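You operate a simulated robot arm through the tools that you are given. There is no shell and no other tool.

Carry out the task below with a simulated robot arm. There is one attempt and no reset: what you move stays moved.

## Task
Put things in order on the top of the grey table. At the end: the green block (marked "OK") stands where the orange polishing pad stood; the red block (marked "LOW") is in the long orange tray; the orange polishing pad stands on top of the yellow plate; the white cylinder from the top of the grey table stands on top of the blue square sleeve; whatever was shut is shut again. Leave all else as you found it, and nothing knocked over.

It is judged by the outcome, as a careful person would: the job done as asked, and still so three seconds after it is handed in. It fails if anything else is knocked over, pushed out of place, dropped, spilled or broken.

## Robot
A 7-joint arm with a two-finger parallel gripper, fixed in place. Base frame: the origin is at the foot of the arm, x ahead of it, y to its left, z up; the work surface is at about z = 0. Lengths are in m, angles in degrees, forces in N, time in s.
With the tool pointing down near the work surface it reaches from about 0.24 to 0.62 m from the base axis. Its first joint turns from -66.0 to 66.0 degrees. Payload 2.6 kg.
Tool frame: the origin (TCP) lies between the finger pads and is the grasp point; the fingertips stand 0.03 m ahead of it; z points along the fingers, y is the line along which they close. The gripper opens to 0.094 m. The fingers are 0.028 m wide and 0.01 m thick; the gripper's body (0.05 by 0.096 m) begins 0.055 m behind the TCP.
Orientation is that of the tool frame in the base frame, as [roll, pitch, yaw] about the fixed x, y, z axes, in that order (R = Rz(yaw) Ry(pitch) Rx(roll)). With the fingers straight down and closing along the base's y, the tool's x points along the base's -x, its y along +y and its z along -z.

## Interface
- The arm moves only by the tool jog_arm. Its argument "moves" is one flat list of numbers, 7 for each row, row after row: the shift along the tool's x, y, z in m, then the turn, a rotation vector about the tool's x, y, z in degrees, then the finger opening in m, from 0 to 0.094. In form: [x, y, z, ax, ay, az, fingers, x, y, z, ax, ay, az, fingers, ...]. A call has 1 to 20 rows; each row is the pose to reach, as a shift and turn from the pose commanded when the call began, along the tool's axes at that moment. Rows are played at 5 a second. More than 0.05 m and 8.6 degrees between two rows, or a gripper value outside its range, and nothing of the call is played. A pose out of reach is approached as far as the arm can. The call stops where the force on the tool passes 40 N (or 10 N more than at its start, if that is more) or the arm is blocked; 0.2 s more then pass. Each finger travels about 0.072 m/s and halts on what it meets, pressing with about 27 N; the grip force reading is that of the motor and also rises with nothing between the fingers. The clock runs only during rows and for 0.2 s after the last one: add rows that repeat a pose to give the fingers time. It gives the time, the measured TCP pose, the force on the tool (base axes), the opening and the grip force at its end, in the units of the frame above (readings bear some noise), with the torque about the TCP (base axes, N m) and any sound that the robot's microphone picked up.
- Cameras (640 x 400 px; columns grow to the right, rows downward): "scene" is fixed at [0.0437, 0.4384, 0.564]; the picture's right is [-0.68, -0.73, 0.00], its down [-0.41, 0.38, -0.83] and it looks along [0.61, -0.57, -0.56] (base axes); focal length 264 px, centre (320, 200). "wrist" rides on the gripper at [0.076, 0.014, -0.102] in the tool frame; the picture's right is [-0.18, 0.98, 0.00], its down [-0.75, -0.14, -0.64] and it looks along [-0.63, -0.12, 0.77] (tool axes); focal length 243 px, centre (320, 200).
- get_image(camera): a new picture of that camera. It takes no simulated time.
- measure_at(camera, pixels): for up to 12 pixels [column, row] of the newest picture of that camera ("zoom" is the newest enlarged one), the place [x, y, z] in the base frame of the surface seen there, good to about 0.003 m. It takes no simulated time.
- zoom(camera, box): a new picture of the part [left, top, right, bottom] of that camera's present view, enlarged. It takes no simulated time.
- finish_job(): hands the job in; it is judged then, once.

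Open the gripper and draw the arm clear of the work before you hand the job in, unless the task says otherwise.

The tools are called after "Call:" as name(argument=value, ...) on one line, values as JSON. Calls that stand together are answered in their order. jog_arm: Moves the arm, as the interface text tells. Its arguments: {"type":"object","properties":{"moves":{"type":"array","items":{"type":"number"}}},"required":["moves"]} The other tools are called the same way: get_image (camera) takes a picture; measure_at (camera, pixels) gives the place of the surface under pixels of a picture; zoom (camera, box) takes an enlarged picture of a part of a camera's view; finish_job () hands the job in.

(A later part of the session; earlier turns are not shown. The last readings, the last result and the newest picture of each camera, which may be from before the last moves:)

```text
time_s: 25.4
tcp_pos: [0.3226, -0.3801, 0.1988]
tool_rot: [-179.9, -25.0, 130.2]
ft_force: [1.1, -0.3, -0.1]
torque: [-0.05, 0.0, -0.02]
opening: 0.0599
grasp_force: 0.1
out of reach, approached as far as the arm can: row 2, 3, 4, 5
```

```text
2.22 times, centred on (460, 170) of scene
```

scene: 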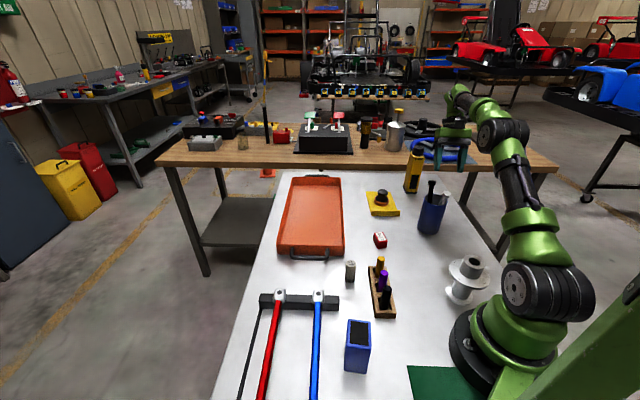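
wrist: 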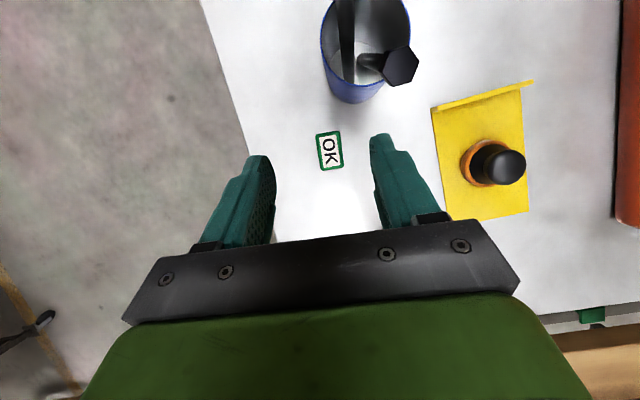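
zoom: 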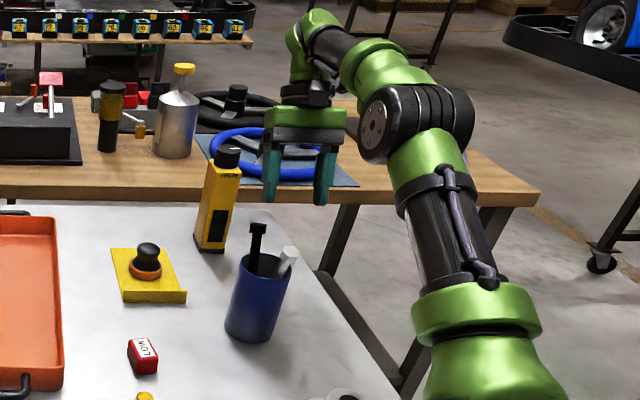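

The tilted pose is reached at z≈0.20 with the block at (329,150) between the fingers and the cup well clear. I lower vertically (in the tilted tool axes) to z≈0.08.

Call:
jog_arm(moves=[-0.0169, 0, 0.0363, 0, 0, 0, 0.06, -0.0338, 0, 0.0725, 0, 0, 0, 0.06, -0.0507, 0, 0.1088, 0, 0, 0, 0.06, -0.0507, 0, 0.1088, 0, 0, 0, 0.06])

Call:
get_image(camera="wrist")

Call:
zoom(camera="scene", box=[390, 100, 510, 260])

```text
time_s: 26.4
tcp_pos: [0.322, -0.3804, 0.0799]
tool_rot: [-180.0, -25.0, 130.2]
ft_force: [1.8, 0.6, -0.5]
torque: [-0.03, -0.02, -0.04]
opening: 0.06
grasp_force: 0.0
```

```text
taken
```

wrist: 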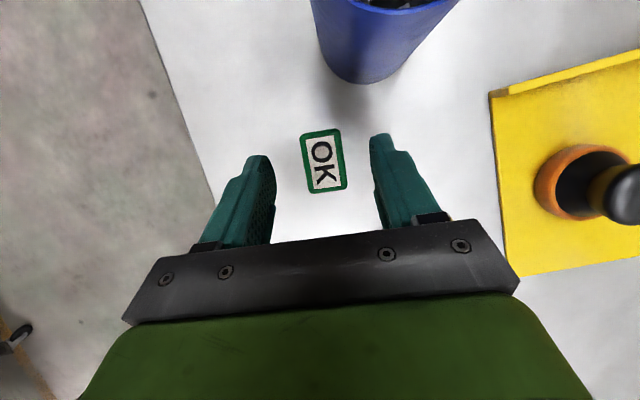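

```text
2.50 times, centred on (450, 180) of scene
```

zoom: 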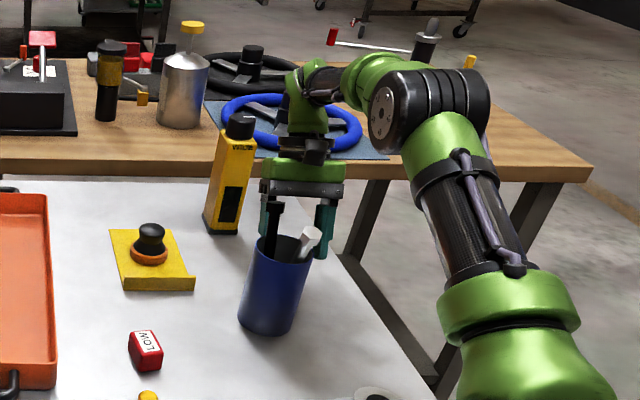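

The block sits centred between the fingers (323,160) and nothing is touching. I lower the last 43 mm in small steps.

Call:
jog_arm(moves=[-0.0085, 0, 0.0181, 0, 0, 0, 0.06, -0.0137, 0, 0.0295, 0, 0, 0, 0.06, -0.0165, 0, 0.0354, 0, 0, 0, 0.06, -0.0182, 0, 0.039, 0, 0, 0, 0.06, -0.0182, 0, 0.039, 0, 0, 0, 0.06])

Call:
get_image(camera="wrist")

Call:
zoom(camera="scene", box=[390, 100, 510, 260])

```text
time_s: 27.6
tcp_pos: [0.3241, -0.382, 0.0357]
tool_rot: [-180.0, -24.9, 130.2]
ft_force: [0.0, -1.0, 0.9]
torque: [-0.03, -0.01, 0.03]
opening: 0.06
grasp_force: 0.1
```

```text
taken
```

wrist: 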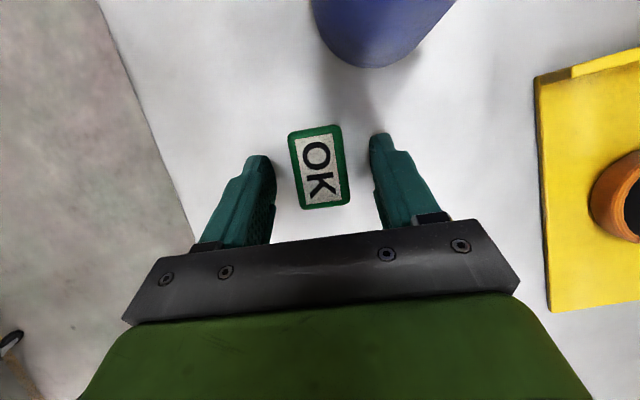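

```text
2.50 times, centred on (450, 180) of scene
```

zoom: 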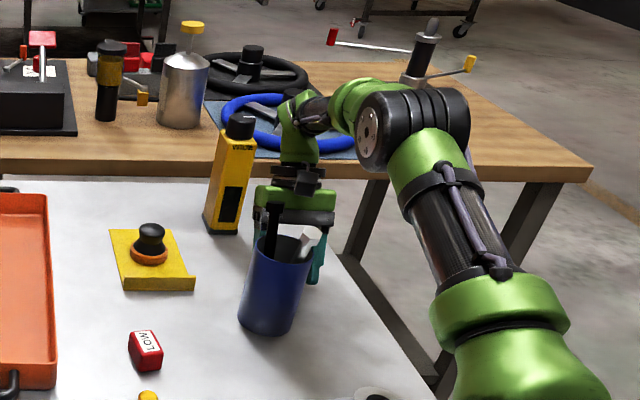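

Block is between the finger pads at (319,167), clear of cup. I close the fingers.

Call:
jog_arm(moves=[0, 0, 0, 0, 0, 0, 0.04, 0, 0, 0, 0, 0, 0, 0.015, 0, 0, 0, 0, 0, 0, 0.012, 0, 0, 0, 0, 0, 0, 0.012])

Call:
get_image(camera="wrist")

```text
time_s: 28.6
tcp_pos: [0.3225, -0.3814, 0.0365]
tool_rot: [-180.0, -25.0, 130.2]
ft_force: [0.2, 0.0, 0.6]
torque: [0.01, -0.01, 0.0]
opening: 0.033
grasp_force: 27.2
```

```text
taken
```

wrist: 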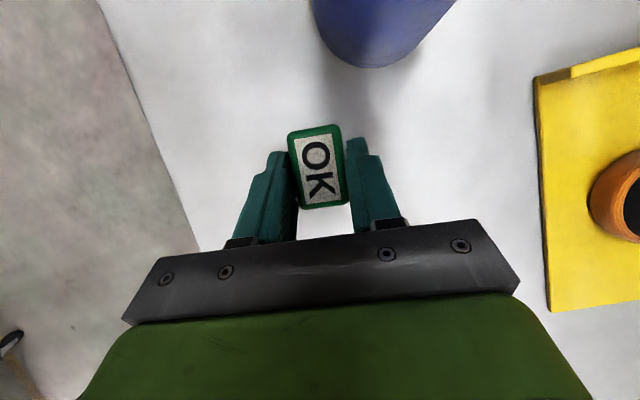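

Gripped at 0.033 opening with 27 N. I lift straight up (in tilted axes) to z≈0.20.

Call:
jog_arm(moves=[0.0042, 0, -0.0091, 0, 0, 0, 0.012, 0.0127, 0, -0.0272, 0, 0, 0, 0.012, 0.0254, 0, -0.0544, 0, 0, 0, 0.012, 0.0423, 0, -0.0906, 0, 0, 0, 0.012, 0.0592, 0, -0.1269, 0, 0, 0, 0.012, 0.0689, 0, -0.1477, 0, 0, 0, 0.012, 0.0689, 0, -0.1477, 0, 0, 0, 0.012])

Call:
get_image(camera="wrist")

Call:
get_image(camera="scene")

```text
time_s: 30.2
tcp_pos: [0.3239, -0.3821, 0.1994]
tool_rot: [179.9, -25.0, 130.1]
ft_force: [0.9, -0.9, 0.0]
torque: [0.06, 0.0, 0.01]
opening: 0.0334
grasp_force: 27.6
```

```text
taken
```

wrist: 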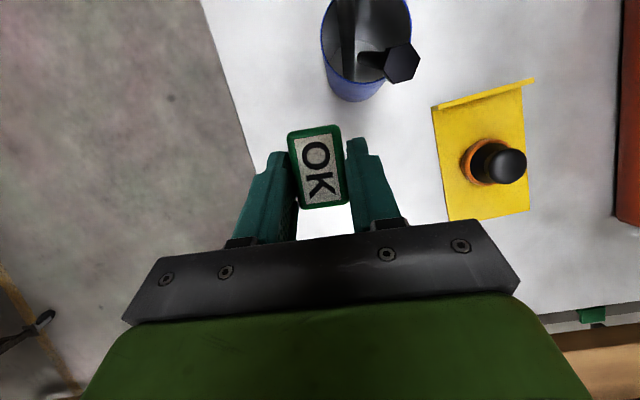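

```text
taken
```

scene: 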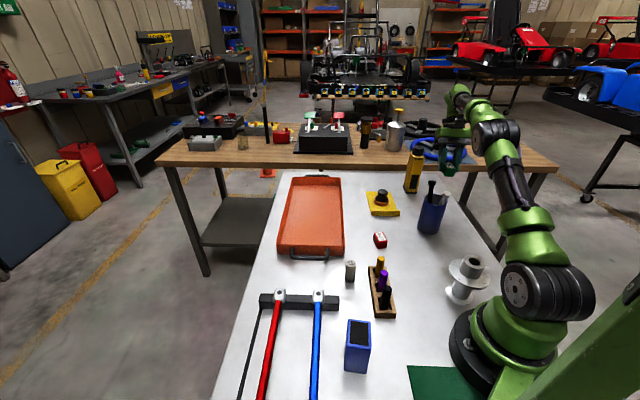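

The block is held securely. I un-tilt while rising to z≈0.27.

Call:
jog_arm(moves=[0.0085, 0, -0.0181, 0, -8.4, 0, 0.012, 0.019, 0, -0.0408, 0, -16.8, 0, 0.012, 0.0296, 0, -0.0634, 0, -25, 0, 0.012, 0.0296, 0, -0.0634, 0, -25, 0, 0.012])

```text
time_s: 31.2
tcp_pos: [0.3225, -0.3808, 0.2689]
tool_rot: [-180.0, 0.1, 130.2]
ft_force: [0.3, -0.4, -0.2]
torque: [-0.02, 0.03, 0.02]
opening: 0.0331
grasp_force: 26.5
```

Now vertical at (0.3225,-0.381,0.269). I carry the block over the cup at z=0.27 (tips and block well above the 0.162 bolts) to the pad's old place while turning to yaw 225.

Call:
jog_arm(moves=[0.018, 0.0042, 0, 0, 0, -7.92, 0.012, 0.0359, 0.0083, 0, 0, 0, -15.83, 0.012, 0.0539, 0.0125, 0, 0, 0, -23.75, 0.012, 0.0718, 0.0167, 0, 0, 0, -31.67, 0.012, 0.0898, 0.0208, 0, 0, 0, -39.58, 0.012, 0.1077, 0.025, 0, 0, 0, -47.5, 0.012, 0.1257, 0.0292, 0, 0, 0, -55.42, 0.012, 0.1436, 0.0333, 0, 0, 0, -63.33, 0.012, 0.1616, 0.0375, 0, 0, 0, -71.25, 0.012, 0.1795, 0.0417, 0, 0, 0, -79.17, 0.012, 0.1975, 0.0458, 0, 0, 0, -87.08, 0.012, 0.2154, 0.05, 0, 0, 0, -95, 0.012, 0.2154, 0.05, 0, 0, 0, -95, 0.012])

Call:
get_image(camera="wrist")

Call:
get_image(camera="scene")

```text
time_s: 34.0
tcp_pos: [0.2218, -0.1866, 0.2696]
tool_rot: [-180.0, 0.1, -134.8]
ft_force: [0.5, 1.0, -0.2]
torque: [-0.01, -0.02, 0.01]
opening: 0.0329
grasp_force: 27.2
```

```text
taken
```

wrist: 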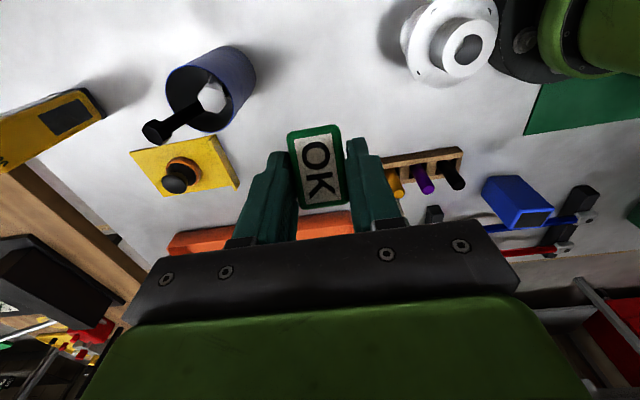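

```text
taken
```

scene: 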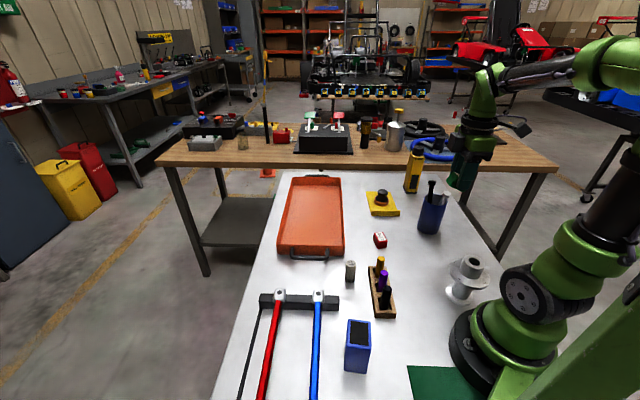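

Block still held, TCP at (0.2218,-0.1866,0.27), yaw 225. I tilt 25° (hand leaning toward the empty middle of the table) and lower to z≈0.12.

Call:
jog_arm(moves=[-0.001, 0, 0, 0, 8.4, 0, 0.012, -0.002, 0, 0, 0, 16.8, 0, 0.012, -0.002, 0, 0, 0, 25, 0, 0.012, -0.002, 0, 0.04, 0, 25, 0, 0.012, -0.002, 0, 0.08, 0, 25, 0, 0.012, -0.002, 0, 0.12, 0, 25, 0, 0.012, -0.002, 0, 0.15, 0, 25, 0, 0.012, -0.002, 0, 0.15, 0, 25, 0, 0.012])

Call:
get_image(camera="wrist")

Call:
get_image(camera="scene")

Call:
zoom(camera="scene", box=[400, 130, 520, 290])

```text
time_s: 35.8
tcp_pos: [0.2234, -0.1843, 0.1193]
tool_rot: [179.9, -25.0, -134.8]
ft_force: [1.1, -0.3, -0.5]
torque: [-0.01, -0.01, 0.04]
opening: 0.0329
grasp_force: 26.9
```

```text
taken
```

wrist: 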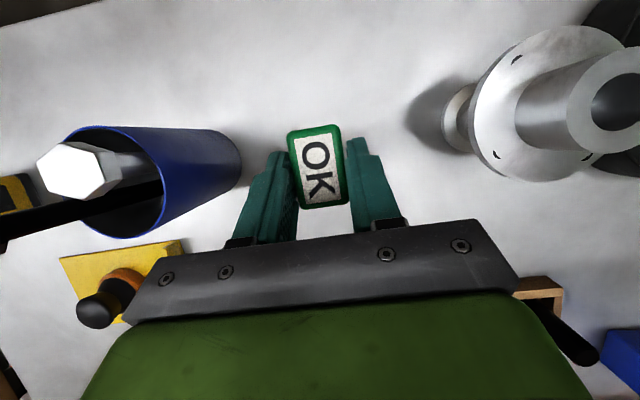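

```text
taken
```

scene: 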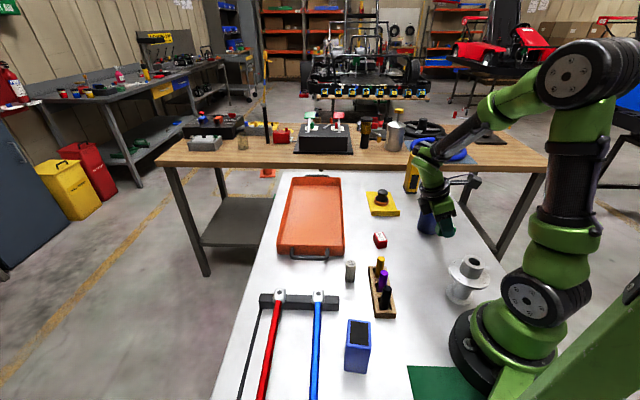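

```text
2.50 times, centred on (460, 210) of scene
```

zoom: 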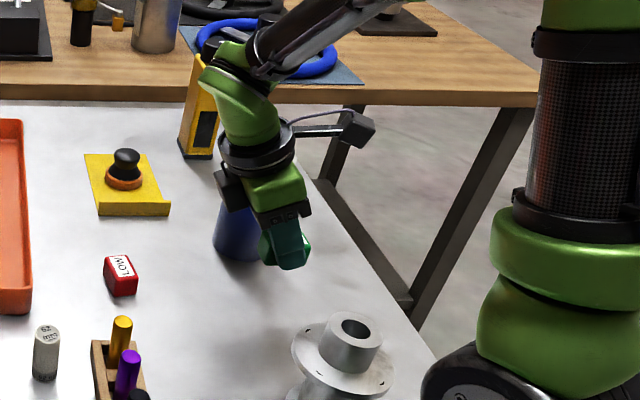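

Alignment is right (0.2234,-0.1843). Before the last 80 mm I check where the wrist links are relative to the cup's bolts by measuring points on them.

Call:
measure_at(camera="zoom", pixels=[[230, 190], [218, 180], [225, 120], [205, 85], [215, 60], [240, 55], [260, 100], [285, 150], [262, 165], [235, 150], [225, 140], [222, 200]])

Call:
measure_at(camera="wrist", pixels=[[75, 172], [45, 160], [110, 172], [165, 200], [15, 215], [240, 160], [130, 128], [110, 236]])

```text
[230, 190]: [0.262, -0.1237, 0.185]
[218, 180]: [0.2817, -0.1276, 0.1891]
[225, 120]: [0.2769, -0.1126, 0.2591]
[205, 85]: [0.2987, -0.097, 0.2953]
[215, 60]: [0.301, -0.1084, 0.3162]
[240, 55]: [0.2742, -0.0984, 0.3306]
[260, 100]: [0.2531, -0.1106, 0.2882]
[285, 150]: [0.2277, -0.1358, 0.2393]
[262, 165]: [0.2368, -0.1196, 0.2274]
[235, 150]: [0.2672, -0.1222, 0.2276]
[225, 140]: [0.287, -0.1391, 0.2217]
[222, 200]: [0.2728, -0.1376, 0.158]
```

```text
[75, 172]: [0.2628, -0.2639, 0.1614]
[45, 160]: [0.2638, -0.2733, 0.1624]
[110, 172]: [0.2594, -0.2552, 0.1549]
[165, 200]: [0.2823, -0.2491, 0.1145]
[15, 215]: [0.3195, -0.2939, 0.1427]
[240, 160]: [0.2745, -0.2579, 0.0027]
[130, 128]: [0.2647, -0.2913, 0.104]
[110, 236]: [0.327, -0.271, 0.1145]
```

The hand stays more than 5 cm from the cup and bolts on this path. I lower 80 mm vertically in the tilted axes.

Call:
jog_arm(moves=[-0.0127, 0, 0.0272, 0, 0, 0, 0.012, -0.0232, 0, 0.0498, 0, 0, 0, 0.012, -0.0304, 0, 0.0653, 0, 0, 0, 0.012, -0.0338, 0, 0.0725, 0, 0, 0, 0.012, -0.0338, 0, 0.0725, 0, 0, 0, 0.012])

Call:
get_image(camera="wrist")

Call:
zoom(camera="scene", box=[400, 170, 500, 290])

```text
time_s: 37.0
tcp_pos: [0.2246, -0.1829, 0.0391]
tool_rot: [180.0, -25.0, -134.8]
ft_force: [0.1, -0.1, 0.1]
torque: [0.01, 0.01, -0.03]
opening: 0.033
grasp_force: 27.1
```

```text
taken
```

wrist: 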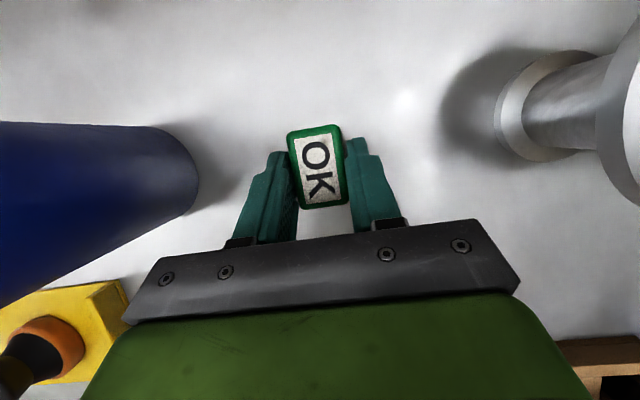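

```text
3.33 times, centred on (450, 230) of scene
```

zoom: 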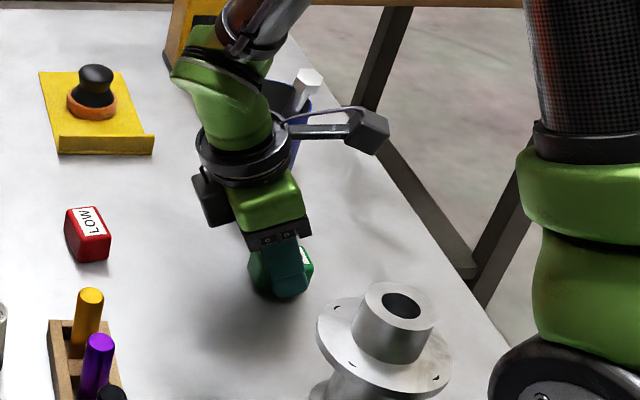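

Now about 2 mm above the table. I measure the block's top corners in the wrist picture to verify it's over the pad's old position (0.217,-0.191).

Call:
measure_at(camera="wrist", pixels=[[319, 167], [297, 137], [336, 131], [306, 204], [344, 198], [315, 129], [327, 203]])

```text
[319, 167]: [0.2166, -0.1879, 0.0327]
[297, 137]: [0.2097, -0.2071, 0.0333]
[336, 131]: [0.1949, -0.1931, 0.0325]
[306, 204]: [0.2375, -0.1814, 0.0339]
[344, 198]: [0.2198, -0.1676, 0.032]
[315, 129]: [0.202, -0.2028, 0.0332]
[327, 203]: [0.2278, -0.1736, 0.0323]
```

Block centre ≈ (0.2155,-0.1875), so I nudge about 3 mm toward (0.217,-0.191) and lower the last 2 mm while watching force.

Call:
jog_arm(moves=[0.001, -0.0028, 0.0005, 0, 0, 0, 0.012, 0.0006, -0.0028, 0.0014, 0, 0, 0, 0.012, 0.0002, -0.0028, 0.0023, 0, 0, 0, 0.012, 0.0002, -0.0028, 0.0023, 0, 0, 0, 0.012])

```text
time_s: 38.0
tcp_pos: [0.2239, -0.1858, 0.0352]
tool_rot: [-179.9, -24.9, -134.7]
ft_force: [-0.1, -0.6, -0.6]
torque: [0.01, 0.03, -0.02]
opening: 0.0329
grasp_force: 27.1
```

No contact yet; I go down another millimetre in half-millimetre steps.

Call:
jog_arm(moves=[-0.0002, 0, 0.0005, 0, 0, 0, 0.012, -0.0004, 0, 0.0009, 0, 0, 0, 0.012, -0.0004, 0, 0.0009, 0, 0, 0, 0.012])

```text
time_s: 38.8
tcp_pos: [0.2252, -0.1871, 0.0349]
tool_rot: [-180.0, -25.0, -134.8]
ft_force: [0.1, -0.4, 0.1]
torque: [-0.01, 0.01, -0.01]
opening: 0.0329
grasp_force: 27.1
```

Call:
zoom(camera="scene", box=[415, 220, 475, 280])

Call:
get_image(camera="wrist")

```text
6.67 times, centred on (445, 250) of scene
```

zoom: 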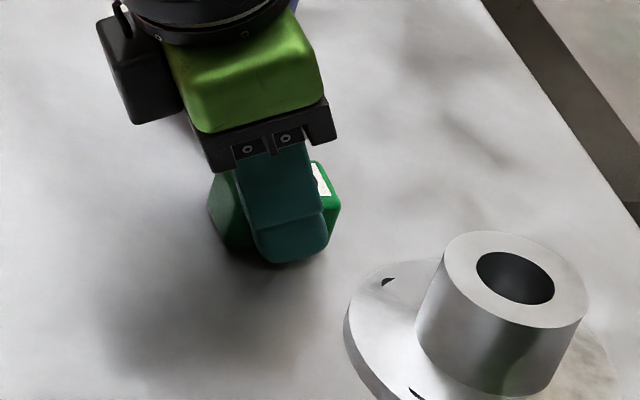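

```text
taken
```

wrist: 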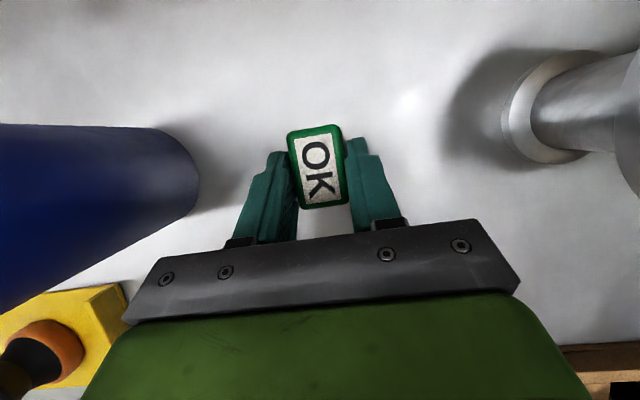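

I measure block top height and its corners again to see how far it still is from the table.

Call:
measure_at(camera="wrist", pixels=[[319, 167], [297, 137], [336, 131], [306, 204], [344, 198], [310, 150], [328, 185], [420, 100], [270, 100]])

Call:
jog_arm(moves=[-0.0002, 0, 0.0005, 0, 0, 0, 0.012, -0.0004, 0, 0.0009, 0, 0, 0, 0.012, -0.0004, 0, 0.0009, 0, 0, 0, 0.012])

```text
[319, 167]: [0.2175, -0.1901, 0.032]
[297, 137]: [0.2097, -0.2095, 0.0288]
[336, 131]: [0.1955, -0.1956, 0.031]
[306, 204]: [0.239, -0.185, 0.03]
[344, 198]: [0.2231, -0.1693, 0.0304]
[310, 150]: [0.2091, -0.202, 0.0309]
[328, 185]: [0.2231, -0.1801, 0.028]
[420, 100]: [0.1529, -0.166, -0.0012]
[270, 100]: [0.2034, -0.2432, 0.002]
```

```text
time_s: 39.6
tcp_pos: [0.2245, -0.1858, 0.0359]
tool_rot: [-179.8, -25.0, -135.0]
ft_force: [-2.9, 2.6, 15.1]
torque: [0.08, 0.15, -0.02]
opening: 0.0331
grasp_force: 27.0
```

Contact (15 N). I ease off half a millimetre, open the fingers, and retract along the tool axis.

Call:
jog_arm(moves=[0.0002, 0, -0.0004, 0, 0, 0, 0.012, 0.0002, 0, -0.0004, 0, 0, 0, 0.035, 0.0002, 0, -0.0004, 0, 0, 0, 0.05, 0.0002, 0, -0.0004, 0, 0, 0, 0.055, 0.0002, 0, -0.0004, 0, 0, 0, 0.055])

Call:
get_image(camera="wrist")

```text
time_s: 40.8
tcp_pos: [0.2252, -0.1861, 0.0357]
tool_rot: [-179.9, -25.0, -134.8]
ft_force: [0.2, 0.1, -0.7]
torque: [-0.02, 0.0, 0.01]
opening: 0.0554
grasp_force: 0.0
```

```text
taken
```

wrist: 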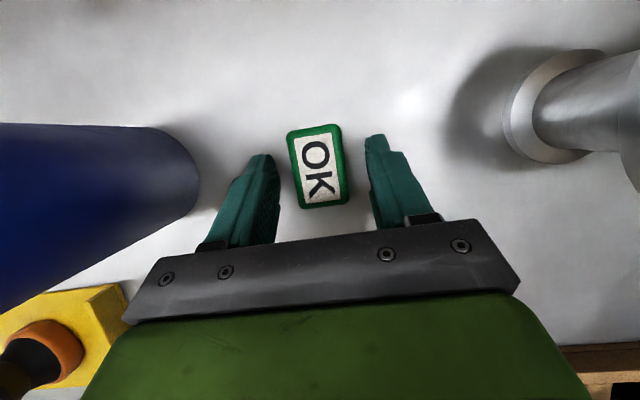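

The block stands free on the table, fingers clear on both sides. I retract straight up and un-tilt at height.

Call:
jog_arm(moves=[0.0085, 0, -0.0181, 0, 0, 0, 0.055, 0.0211, 0, -0.0453, 0, 0, 0, 0.055, 0.038, 0, -0.0816, 0, 0, 0, 0.055, 0.0549, 0, -0.1178, 0, 0, 0, 0.055, 0.0718, 0, -0.1541, 0, 0, 0, 0.055, 0.0803, 0, -0.1722, 0, -8.4, 0, 0.055, 0.0887, 0, -0.1903, 0, -16.8, 0, 0.055, 0.0972, 0, -0.2084, 0, -25, 0, 0.055, 0.0972, 0, -0.2084, 0, -25, 0, 0.055])

Call:
get_image(camera="wrist")

Call:
get_image(camera="scene")

Call:
zoom(camera="scene", box=[350, 200, 470, 300])

```text
time_s: 42.8
tcp_pos: [0.2252, -0.187, 0.2653]
tool_rot: [179.9, 0.1, -134.7]
ft_force: [0.4, -1.0, -0.4]
torque: [0.01, 0.01, -0.01]
opening: 0.0552
grasp_force: 0.1
```

```text
taken
```

wrist: 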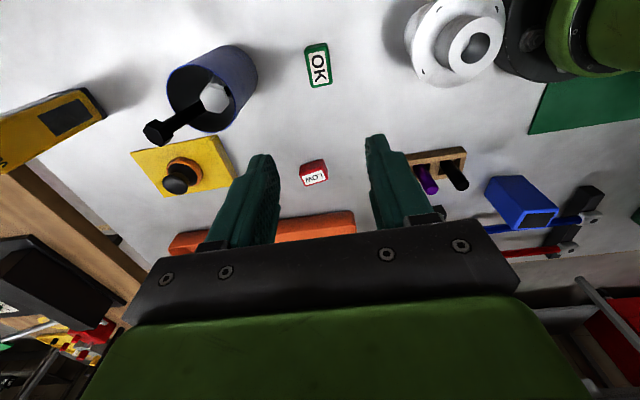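

```text
taken
```

scene: 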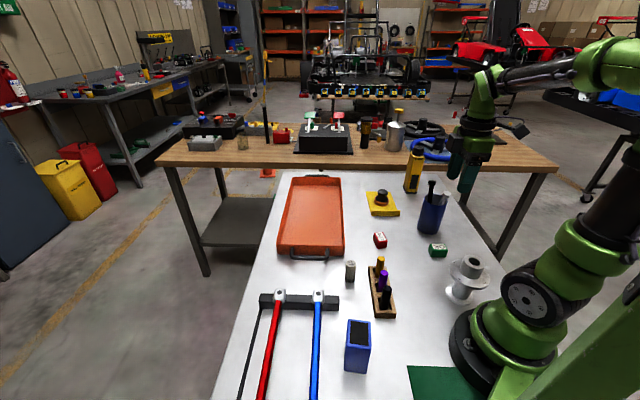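

```text
4.00 times, centred on (410, 250) of scene
```

zoom: 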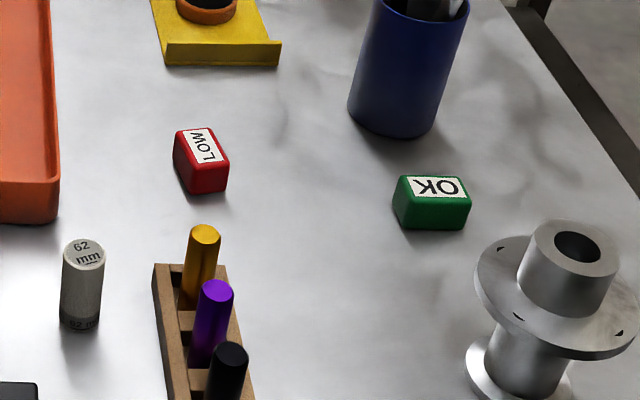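

The green block stands at the pad's old place. In the wrist picture the blue sleeve at (525,205) looks like it may be hollow, so I zoom in on it and measure; I also measure the red block.

Call:
zoom(camera="wrist", box=[480, 165, 570, 240])

Call:
measure_at(camera="wrist", pixels=[[537, 218], [530, 218], [545, 217], [520, 225], [555, 210], [524, 208], [550, 222], [313, 172], [320, 60]])

```text
5.33 times, centred on (525, 202) of wrist
```

zoom: 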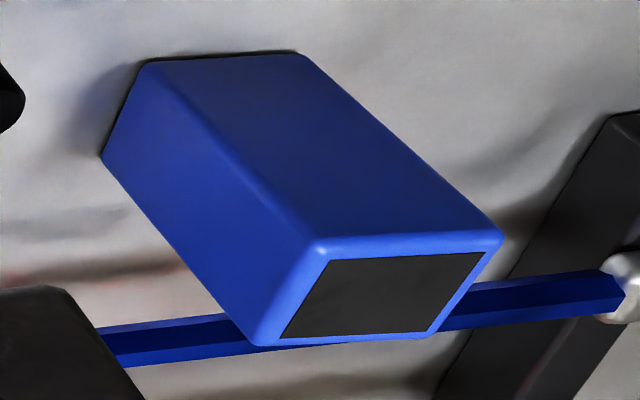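

```text
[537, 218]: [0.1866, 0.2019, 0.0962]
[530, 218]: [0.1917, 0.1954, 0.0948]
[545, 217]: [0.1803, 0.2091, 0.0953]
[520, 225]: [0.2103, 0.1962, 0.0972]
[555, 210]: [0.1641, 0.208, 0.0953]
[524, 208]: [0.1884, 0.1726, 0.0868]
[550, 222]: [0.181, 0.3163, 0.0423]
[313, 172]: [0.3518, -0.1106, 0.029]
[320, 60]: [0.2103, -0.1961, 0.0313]
```

The sleeve's top is a flush solid face at z≈0.095, good. Now I zoom on the red block at (313,172) for its corners.

Call:
zoom(camera="wrist", box=[290, 150, 338, 190])

Call:
measure_at(camera="zoom", pixels=[[320, 200]])

Call:
zoom(camera="scene", box=[364, 224, 396, 256])

```text
10.00 times, centred on (314, 170) of wrist
```

zoom: 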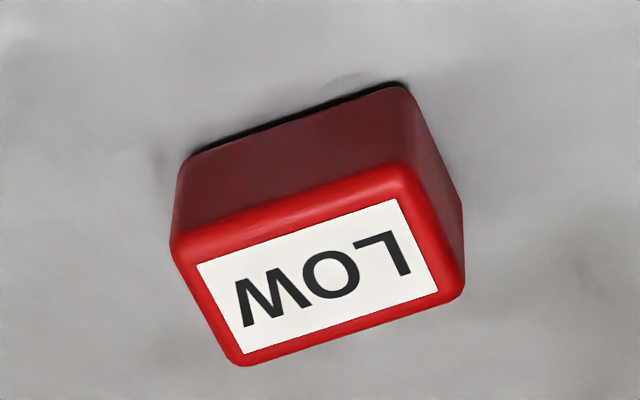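

```text
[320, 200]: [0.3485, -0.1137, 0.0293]
```

```text
12.50 times, centred on (380, 240) of scene
```

zoom: 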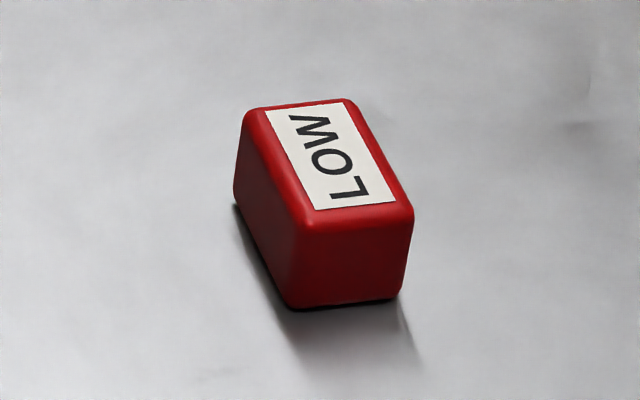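

Call:
measure_at(camera="zoom", pixels=[[252, 112], [345, 102], [303, 225], [408, 212], [266, 112], [345, 103], [315, 208], [394, 200], [330, 158], [290, 305], [395, 298], [238, 195]])

```text
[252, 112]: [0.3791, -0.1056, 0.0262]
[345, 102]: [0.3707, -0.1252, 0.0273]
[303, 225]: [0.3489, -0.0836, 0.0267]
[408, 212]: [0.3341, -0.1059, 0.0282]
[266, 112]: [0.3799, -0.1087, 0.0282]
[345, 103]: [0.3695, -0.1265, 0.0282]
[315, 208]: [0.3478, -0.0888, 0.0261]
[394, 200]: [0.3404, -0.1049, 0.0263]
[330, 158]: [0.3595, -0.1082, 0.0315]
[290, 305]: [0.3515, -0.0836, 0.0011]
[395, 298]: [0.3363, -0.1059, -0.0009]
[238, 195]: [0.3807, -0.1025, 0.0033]
```

Red block centre ≈ (0.358,-0.105), short axis ≈59°, so tool yaw 149 suits it. I move above it at z≈0.205 while turning.

Call:
jog_arm(moves=[-0.0152, -0.0037, 0, 0, 0, 7.63, 0.06, -0.0304, -0.0074, 0, 0, 0, 15.26, 0.06, -0.0456, -0.011, 0, 0, 0, 22.89, 0.06, -0.0608, -0.0147, 0, 0, 0, 30.52, 0.06, -0.076, -0.0184, 0.01, 0, 0, 38.15, 0.06, -0.0911, -0.0221, 0.02, 0, 0, 45.78, 0.06, -0.1063, -0.0258, 0.03, 0, 0, 53.41, 0.06, -0.1215, -0.0294, 0.04, 0, 0, 61.04, 0.06, -0.1367, -0.0331, 0.05, 0, 0, 68.67, 0.06, -0.1519, -0.0368, 0.06, 0, 0, 76.3, 0.06, -0.1519, -0.0368, 0.06, 0, 0, 76.3, 0.06])

Call:
get_image(camera="wrist")

Call:
zoom(camera="wrist", box=[280, 60, 360, 140])

```text
time_s: 45.2
tcp_pos: [0.3575, -0.1039, 0.2059]
tool_rot: [180.0, 0.1, 148.7]
ft_force: [0.0, -0.4, -0.7]
torque: [0.0, 0.0, -0.03]
opening: 0.0598
grasp_force: 0.0
```

```text
taken
```

wrist: 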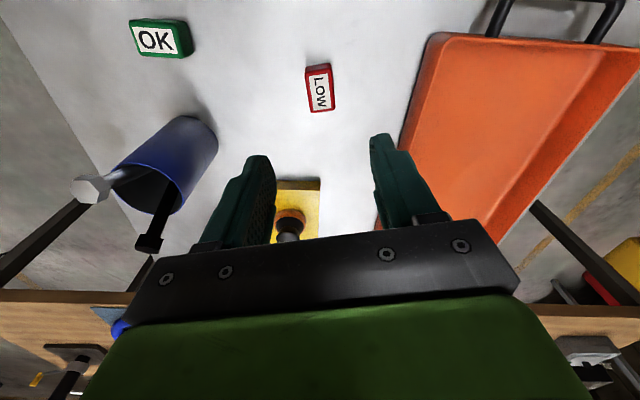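

```text
5.00 times, centred on (320, 100) of wrist
```

zoom: 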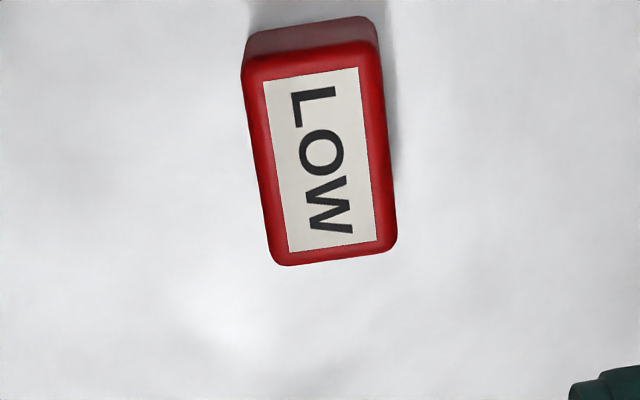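

Call:
measure_at(camera="zoom", pixels=[[247, 75], [372, 48], [278, 258], [390, 240], [265, 82], [356, 68], [288, 250], [376, 240], [318, 150]])

```text
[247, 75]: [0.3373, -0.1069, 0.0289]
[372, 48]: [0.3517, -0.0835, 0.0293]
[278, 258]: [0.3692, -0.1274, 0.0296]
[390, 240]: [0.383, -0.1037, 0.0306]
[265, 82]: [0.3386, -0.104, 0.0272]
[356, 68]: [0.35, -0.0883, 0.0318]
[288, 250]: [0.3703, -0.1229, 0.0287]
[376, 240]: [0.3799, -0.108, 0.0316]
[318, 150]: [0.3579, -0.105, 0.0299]
```

Red block centre ≈ (0.3593,-0.1055), aligned within a degree or so. I descend with a 2.4 mm correction to z≈0.036.

Call:
jog_arm(moves=[-0.0024, -0.0004, 0.04, 0, 0, 0, 0.06, -0.0024, -0.0004, 0.08, 0, 0, 0, 0.06, -0.0024, -0.0004, 0.12, 0, 0, 0, 0.06, -0.0024, -0.0004, 0.15, 0, 0, 0, 0.06, -0.0024, -0.0004, 0.17, 0, 0, 0, 0.06, -0.0024, -0.0004, 0.17, 0, 0, 0, 0.06])

Call:
get_image(camera="wrist")

```text
time_s: 46.6
tcp_pos: [0.3603, -0.1058, 0.036]
tool_rot: [180.0, 0.0, 148.9]
ft_force: [0.0, 1.1, -0.2]
torque: [0.0, 0.0, 0.03]
opening: 0.0598
grasp_force: 0.1
```

```text
taken
```

wrist: 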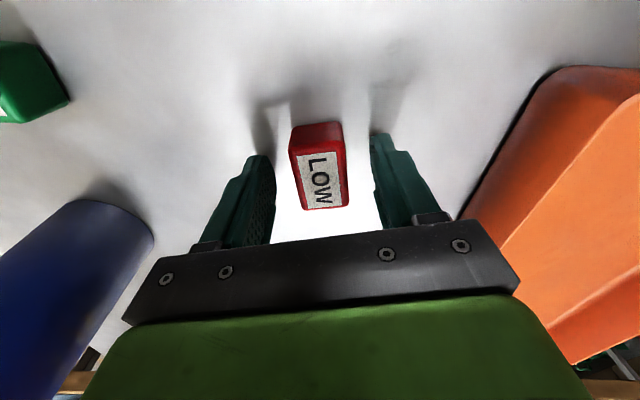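

The red block sits centred between the fingers at (320,170). I close the fingers.

Call:
jog_arm(moves=[0, 0, 0, 0, 0, 0, 0.04, 0, 0, 0, 0, 0, 0, 0.015, 0, 0, 0, 0, 0, 0, 0.012, 0, 0, 0, 0, 0, 0, 0.012])

Call:
zoom(camera="scene", box=[260, 160, 400, 280])

```text
time_s: 47.6
tcp_pos: [0.3601, -0.105, 0.0361]
tool_rot: [180.0, 0.1, 148.9]
ft_force: [0.4, 0.2, 0.7]
torque: [-0.04, 0.03, 0.0]
opening: 0.0286
grasp_force: 27.1
```

```text
3.33 times, centred on (330, 220) of scene
```

zoom: 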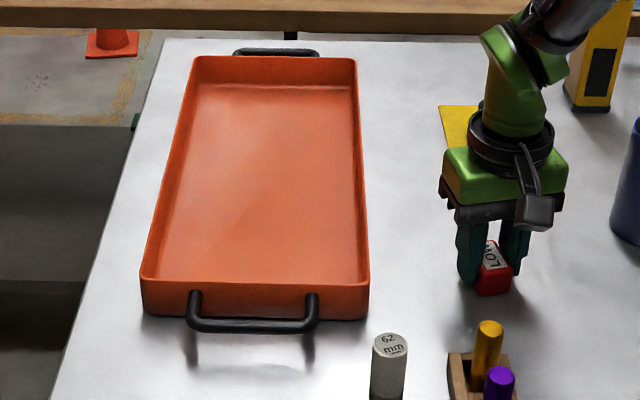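

Gripped at 0.0286. I measure the tray's inner floor and rims from this zoom to pick a spot.

Call:
measure_at(camera="zoom", pixels=[[160, 272], [355, 275], [195, 90], [352, 90], [260, 200], [260, 240], [150, 275], [365, 285], [198, 62], [355, 62], [255, 320], [320, 180]])

```text
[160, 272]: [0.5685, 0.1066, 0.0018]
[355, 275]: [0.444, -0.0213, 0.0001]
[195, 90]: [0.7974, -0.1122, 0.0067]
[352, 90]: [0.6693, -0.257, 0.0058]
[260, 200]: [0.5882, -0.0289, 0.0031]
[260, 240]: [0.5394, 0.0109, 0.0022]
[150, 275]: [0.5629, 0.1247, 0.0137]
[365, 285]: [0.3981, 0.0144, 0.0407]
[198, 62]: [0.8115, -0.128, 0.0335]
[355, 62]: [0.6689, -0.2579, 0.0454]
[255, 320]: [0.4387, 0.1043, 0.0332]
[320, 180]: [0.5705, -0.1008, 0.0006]
```

I lift the red block and carry it at z≈0.165 to above the tray floor at about (0.53, 0.005).

Call:
jog_arm(moves=[0, 0, -0.015, 0, 0, 0, 0.012, 0, 0, -0.05, 0, 0, 0, 0.012, 0, 0, -0.09, 0, 0, 0, 0.012, 0, 0, -0.13, 0, 0, 0, 0.012, -0.0178, 0.0364, -0.13, 0, 0, 0, 0.012, -0.0355, 0.0728, -0.13, 0, 0, 0, 0.012, -0.0533, 0.1092, -0.13, 0, 0, 0, 0.012, -0.071, 0.1456, -0.13, 0, 0, 0, 0.012, -0.0888, 0.182, -0.13, 0, 0, 0, 0.012, -0.0888, 0.182, -0.13, 0, 0, 0, 0.012])

Call:
get_image(camera="wrist")

Call:
get_image(camera="scene")

```text
time_s: 49.8
tcp_pos: [0.5298, 0.0052, 0.165]
tool_rot: [180.0, 0.0, 148.9]
ft_force: [-0.9, 0.2, -0.1]
torque: [0.01, -0.01, 0.01]
opening: 0.0288
grasp_force: 26.7
```

```text
taken
```

wrist: 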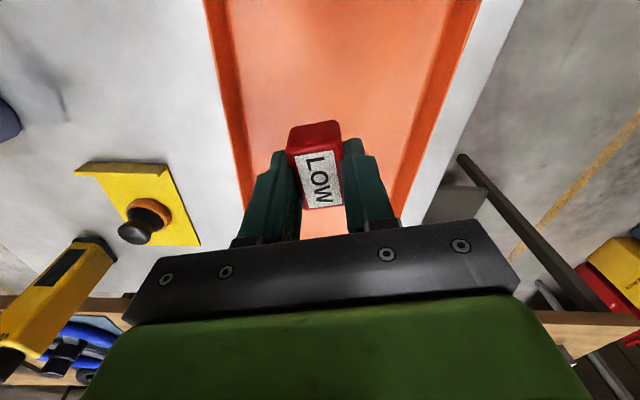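

```text
taken
```

scene: 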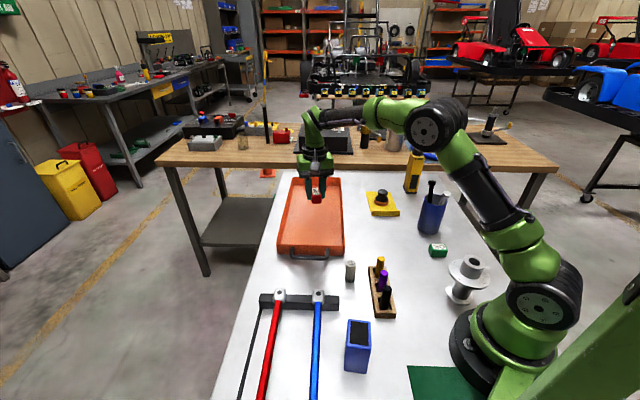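

The block hangs over the middle of the tray. I lower to about 4 mm above its floor.

Call:
jog_arm(moves=[0, 0, 0.04, 0, 0, 0, 0.012, 0, 0, 0.08, 0, 0, 0, 0.012, 0, 0, 0.108, 0, 0, 0, 0.012, 0, 0, 0.12, 0, 0, 0, 0.012, 0, 0, 0.123, 0, 0, 0, 0.012, 0, 0, 0.125, 0, 0, 0, 0.012, 0, 0, 0.125, 0, 0, 0, 0.012])

Call:
get_image(camera="wrist")

```text
time_s: 51.4
tcp_pos: [0.5298, 0.0044, 0.0407]
tool_rot: [179.9, 0.1, 148.9]
ft_force: [-0.1, -0.4, -0.8]
torque: [0.0, 0.0, -0.02]
opening: 0.0289
grasp_force: 27.2
```

```text
taken
```

wrist: 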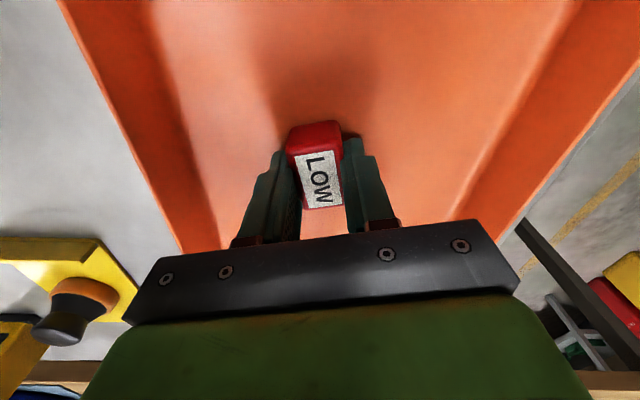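

No contact yet at z=0.0407. I lower in half-millimetre to one-millimetre steps.

Call:
jog_arm(moves=[0, 0, 0.001, 0, 0, 0, 0.012, 0, 0, 0.0015, 0, 0, 0, 0.012, 0, 0, 0.002, 0, 0, 0, 0.012, 0, 0, 0.002, 0, 0, 0, 0.012])

```text
time_s: 52.4
tcp_pos: [0.5298, 0.0043, 0.0399]
tool_rot: [179.9, 0.1, 148.9]
ft_force: [-4.5, -0.1, 17.6]
torque: [0.0, 0.23, -0.01]
opening: 0.0289
grasp_force: 26.9
```

Contact (17.6 N). I ease off slightly, open to 0.05, then rise straight up.

Call:
jog_arm(moves=[0, 0, -0.0008, 0, 0, 0, 0.012, 0, 0, -0.0008, 0, 0, 0, 0.03, 0, 0, -0.0008, 0, 0, 0, 0.05, 0, 0, -0.0008, 0, 0, 0, 0.05, 0, 0, -0.02, 0, 0, 0, 0.05, 0, 0, -0.05, 0, 0, 0, 0.05, 0, 0, -0.09, 0, 0, 0, 0.05, 0, 0, -0.13, 0, 0, 0, 0.05, 0, 0, -0.16, 0, 0, 0, 0.05, 0, 0, -0.16, 0, 0, 0, 0.05])

Call:
get_image(camera="wrist")

Call:
get_image(camera="scene")

Call:
zoom(camera="scene", box=[260, 170, 360, 270])

```text
time_s: 54.6
tcp_pos: [0.5299, 0.0035, 0.1987]
tool_rot: [-179.9, 0.0, 149.0]
ft_force: [1.0, -0.4, -0.5]
torque: [0.0, 0.01, -0.02]
opening: 0.0502
grasp_force: 0.1
```

```text
taken
```

wrist: 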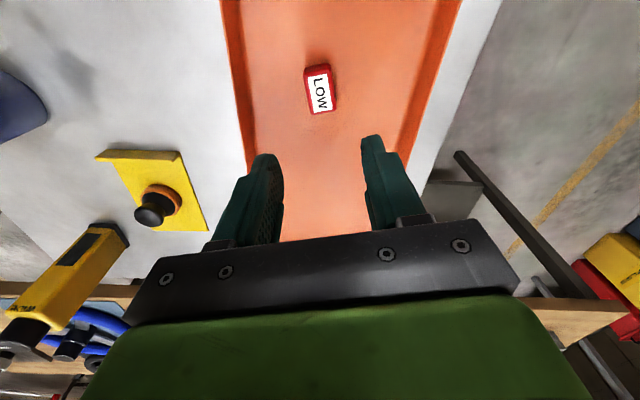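

```text
taken
```

scene: 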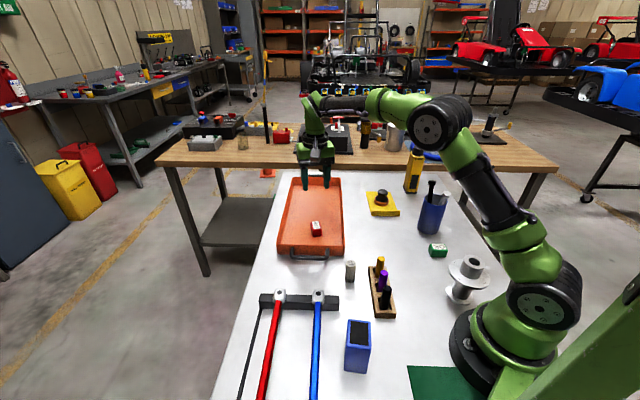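

```text
4.00 times, centred on (310, 220) of scene
```

zoom: 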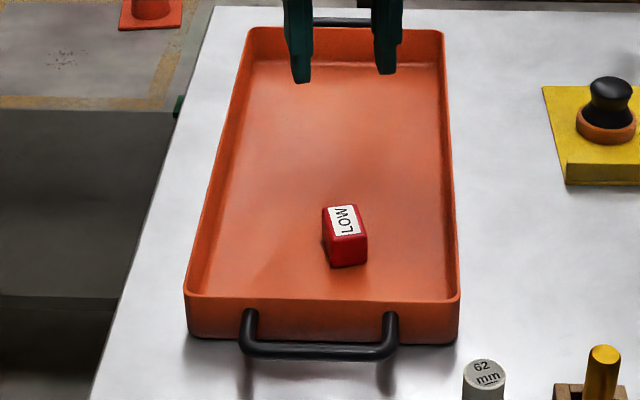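

The red block stands in the tray. Next the white cylinder at about (0.329, 0.062): I move above it at z≈0.2, turning back to yaw 180, and measure the pen holder around it first.

Call:
jog_arm(moves=[0.0405, -0.0107, 0, 0, 0, -6.2, 0.05, 0.0809, -0.0213, 0, 0, 0, -12.4, 0.05, 0.1214, -0.032, 0, 0, 0, -18.6, 0.05, 0.1618, -0.0426, 0, 0, 0, -24.8, 0.05, 0.2023, -0.0533, 0, 0, 0, -31, 0.05, 0.2023, -0.0533, 0, 0, 0, -31, 0.05])

Call:
get_image(camera="wrist")

Call:
get_image(camera="scene")

```text
time_s: 56.0
tcp_pos: [0.3282, 0.0647, 0.1982]
tool_rot: [180.0, -0.1, 180.0]
ft_force: [0.3, 0.1, 0.3]
torque: [-0.02, -0.02, 0.02]
opening: 0.05
grasp_force: 0.0
```

```text
taken
```

wrist: 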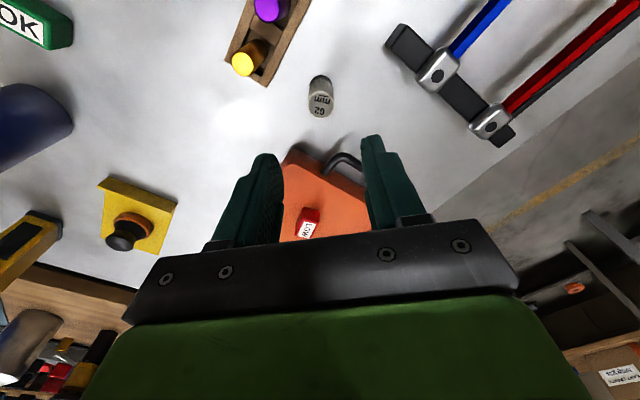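

```text
taken
```

scene: 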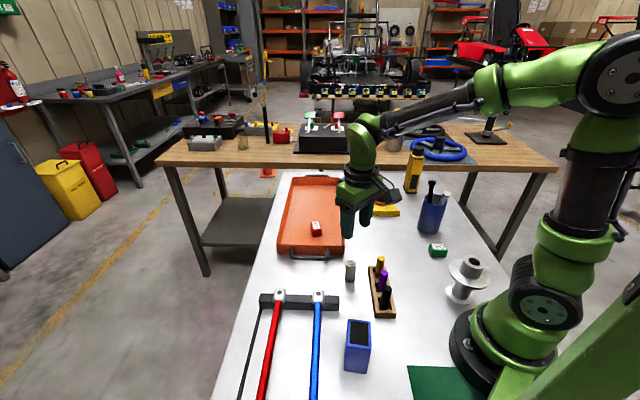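

I zoom on the cylinder at (320,98) and measure it and the nearest pens.

Call:
zoom(camera="wrist", box=[288, 65, 352, 125])

Call:
measure_at(camera="zoom", pixels=[[320, 200]])

Call:
measure_at(camera="wrist", pixels=[[242, 63], [268, 8], [262, 80], [235, 70], [300, 10], [225, 55], [437, 70], [400, 40], [430, 85], [340, 165]])

```text
6.67 times, centred on (320, 95) of wrist
```

zoom: 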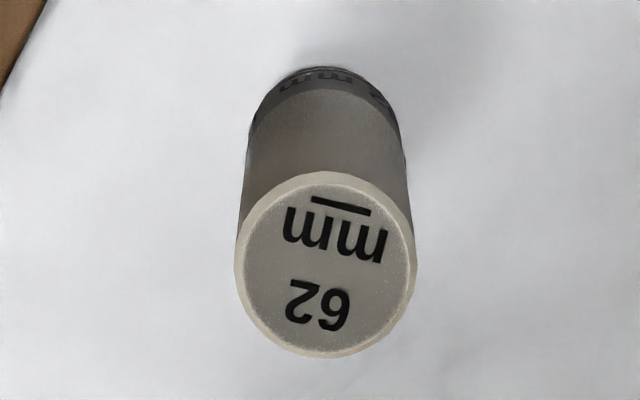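

```text
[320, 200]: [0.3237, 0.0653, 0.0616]
```

```text
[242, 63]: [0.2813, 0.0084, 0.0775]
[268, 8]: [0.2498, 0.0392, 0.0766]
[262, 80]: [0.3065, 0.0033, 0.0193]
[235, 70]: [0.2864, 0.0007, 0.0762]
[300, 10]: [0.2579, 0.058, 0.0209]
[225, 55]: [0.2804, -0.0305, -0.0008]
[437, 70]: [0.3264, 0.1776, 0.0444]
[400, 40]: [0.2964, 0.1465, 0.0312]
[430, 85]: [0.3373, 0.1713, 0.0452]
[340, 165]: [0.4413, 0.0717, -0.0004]
```

Call:
measure_at(camera="zoom", pixels=[[240, 265], [412, 262], [325, 178], [325, 350], [325, 265], [262, 210], [390, 210], [262, 320], [390, 320]])

```text
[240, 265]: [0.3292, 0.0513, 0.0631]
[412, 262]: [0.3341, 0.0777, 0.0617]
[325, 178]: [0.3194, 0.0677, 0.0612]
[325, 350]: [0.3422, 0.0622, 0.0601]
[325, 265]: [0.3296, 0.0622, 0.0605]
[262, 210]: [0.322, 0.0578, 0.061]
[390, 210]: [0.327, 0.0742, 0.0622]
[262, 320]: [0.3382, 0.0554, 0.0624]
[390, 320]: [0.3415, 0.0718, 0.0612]
```

Cylinder centre ≈ (0.331, 0.0645), Ø≈0.026, top z≈0.062; pens top out at 0.078 and are clear. I descend to z≈0.042 with a 2.7 mm correction in x.

Call:
jog_arm(moves=[-0.0027, 0, 0.04, 0, 0, 0, 0.055, -0.0027, 0, 0.08, 0, 0, 0, 0.055, -0.0027, 0, 0.115, 0, 0, 0, 0.055, -0.0027, 0, 0.14, 0, 0, 0, 0.055, -0.0027, 0, 0.156, 0, 0, 0, 0.055, -0.0027, 0, 0.156, 0, 0, 0, 0.055])

Call:
get_image(camera="wrist")

Call:
zoom(camera="scene", box=[310, 200, 410, 300])

```text
time_s: 57.4
tcp_pos: [0.3323, 0.0616, 0.0424]
tool_rot: [180.0, 0.0, 180.0]
ft_force: [-0.3, 0.6, 0.3]
torque: [0.0, -0.01, -0.02]
opening: 0.0549
grasp_force: 0.0
```

```text
taken
```

wrist: 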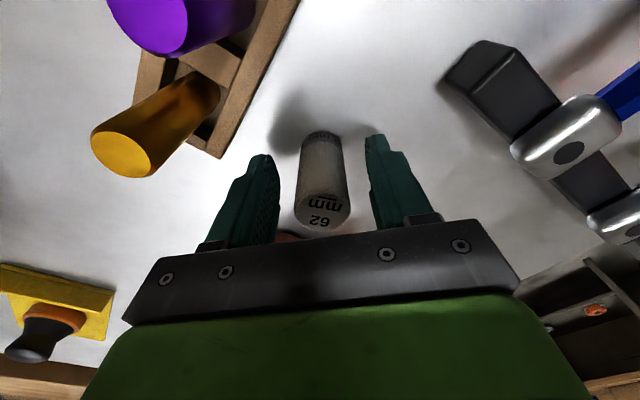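

```text
4.00 times, centred on (360, 250) of scene
```

zoom: 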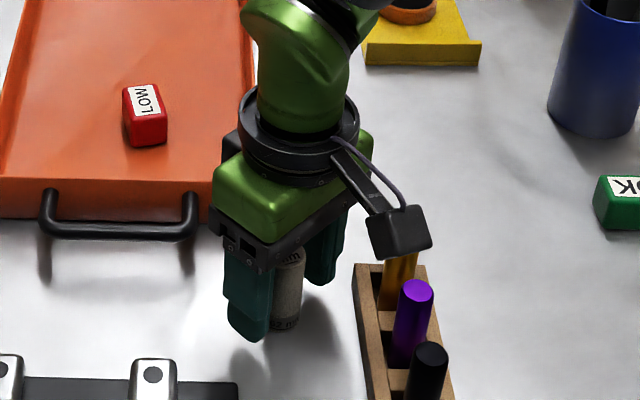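

The cylinder stands centred between the fingers. I close on it.

Call:
jog_arm(moves=[0, 0, 0, 0, 0, 0, 0.042, 0, 0, 0, 0, 0, 0, 0.032, 0, 0, 0, 0, 0, 0, 0.022, 0, 0, 0, 0, 0, 0, 0.01, 0, 0, 0, 0, 0, 0, 0.01])

Call:
get_image(camera="wrist")

```text
time_s: 58.6
tcp_pos: [0.333, 0.0625, 0.0428]
tool_rot: [-180.0, 0.0, 179.9]
ft_force: [-0.2, 0.0, -0.7]
torque: [0.02, 0.0, 0.01]
opening: 0.0259
grasp_force: 26.3
```

```text
taken
```

wrist: 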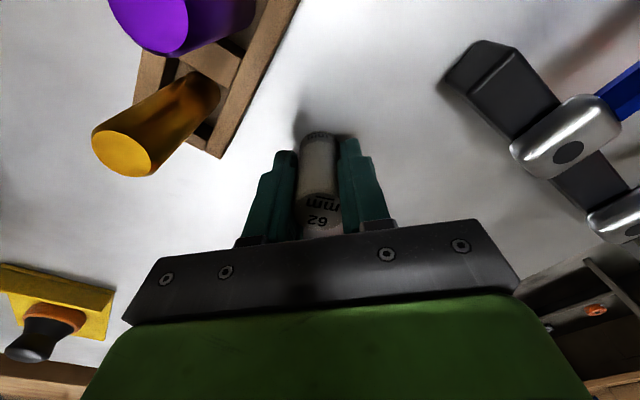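

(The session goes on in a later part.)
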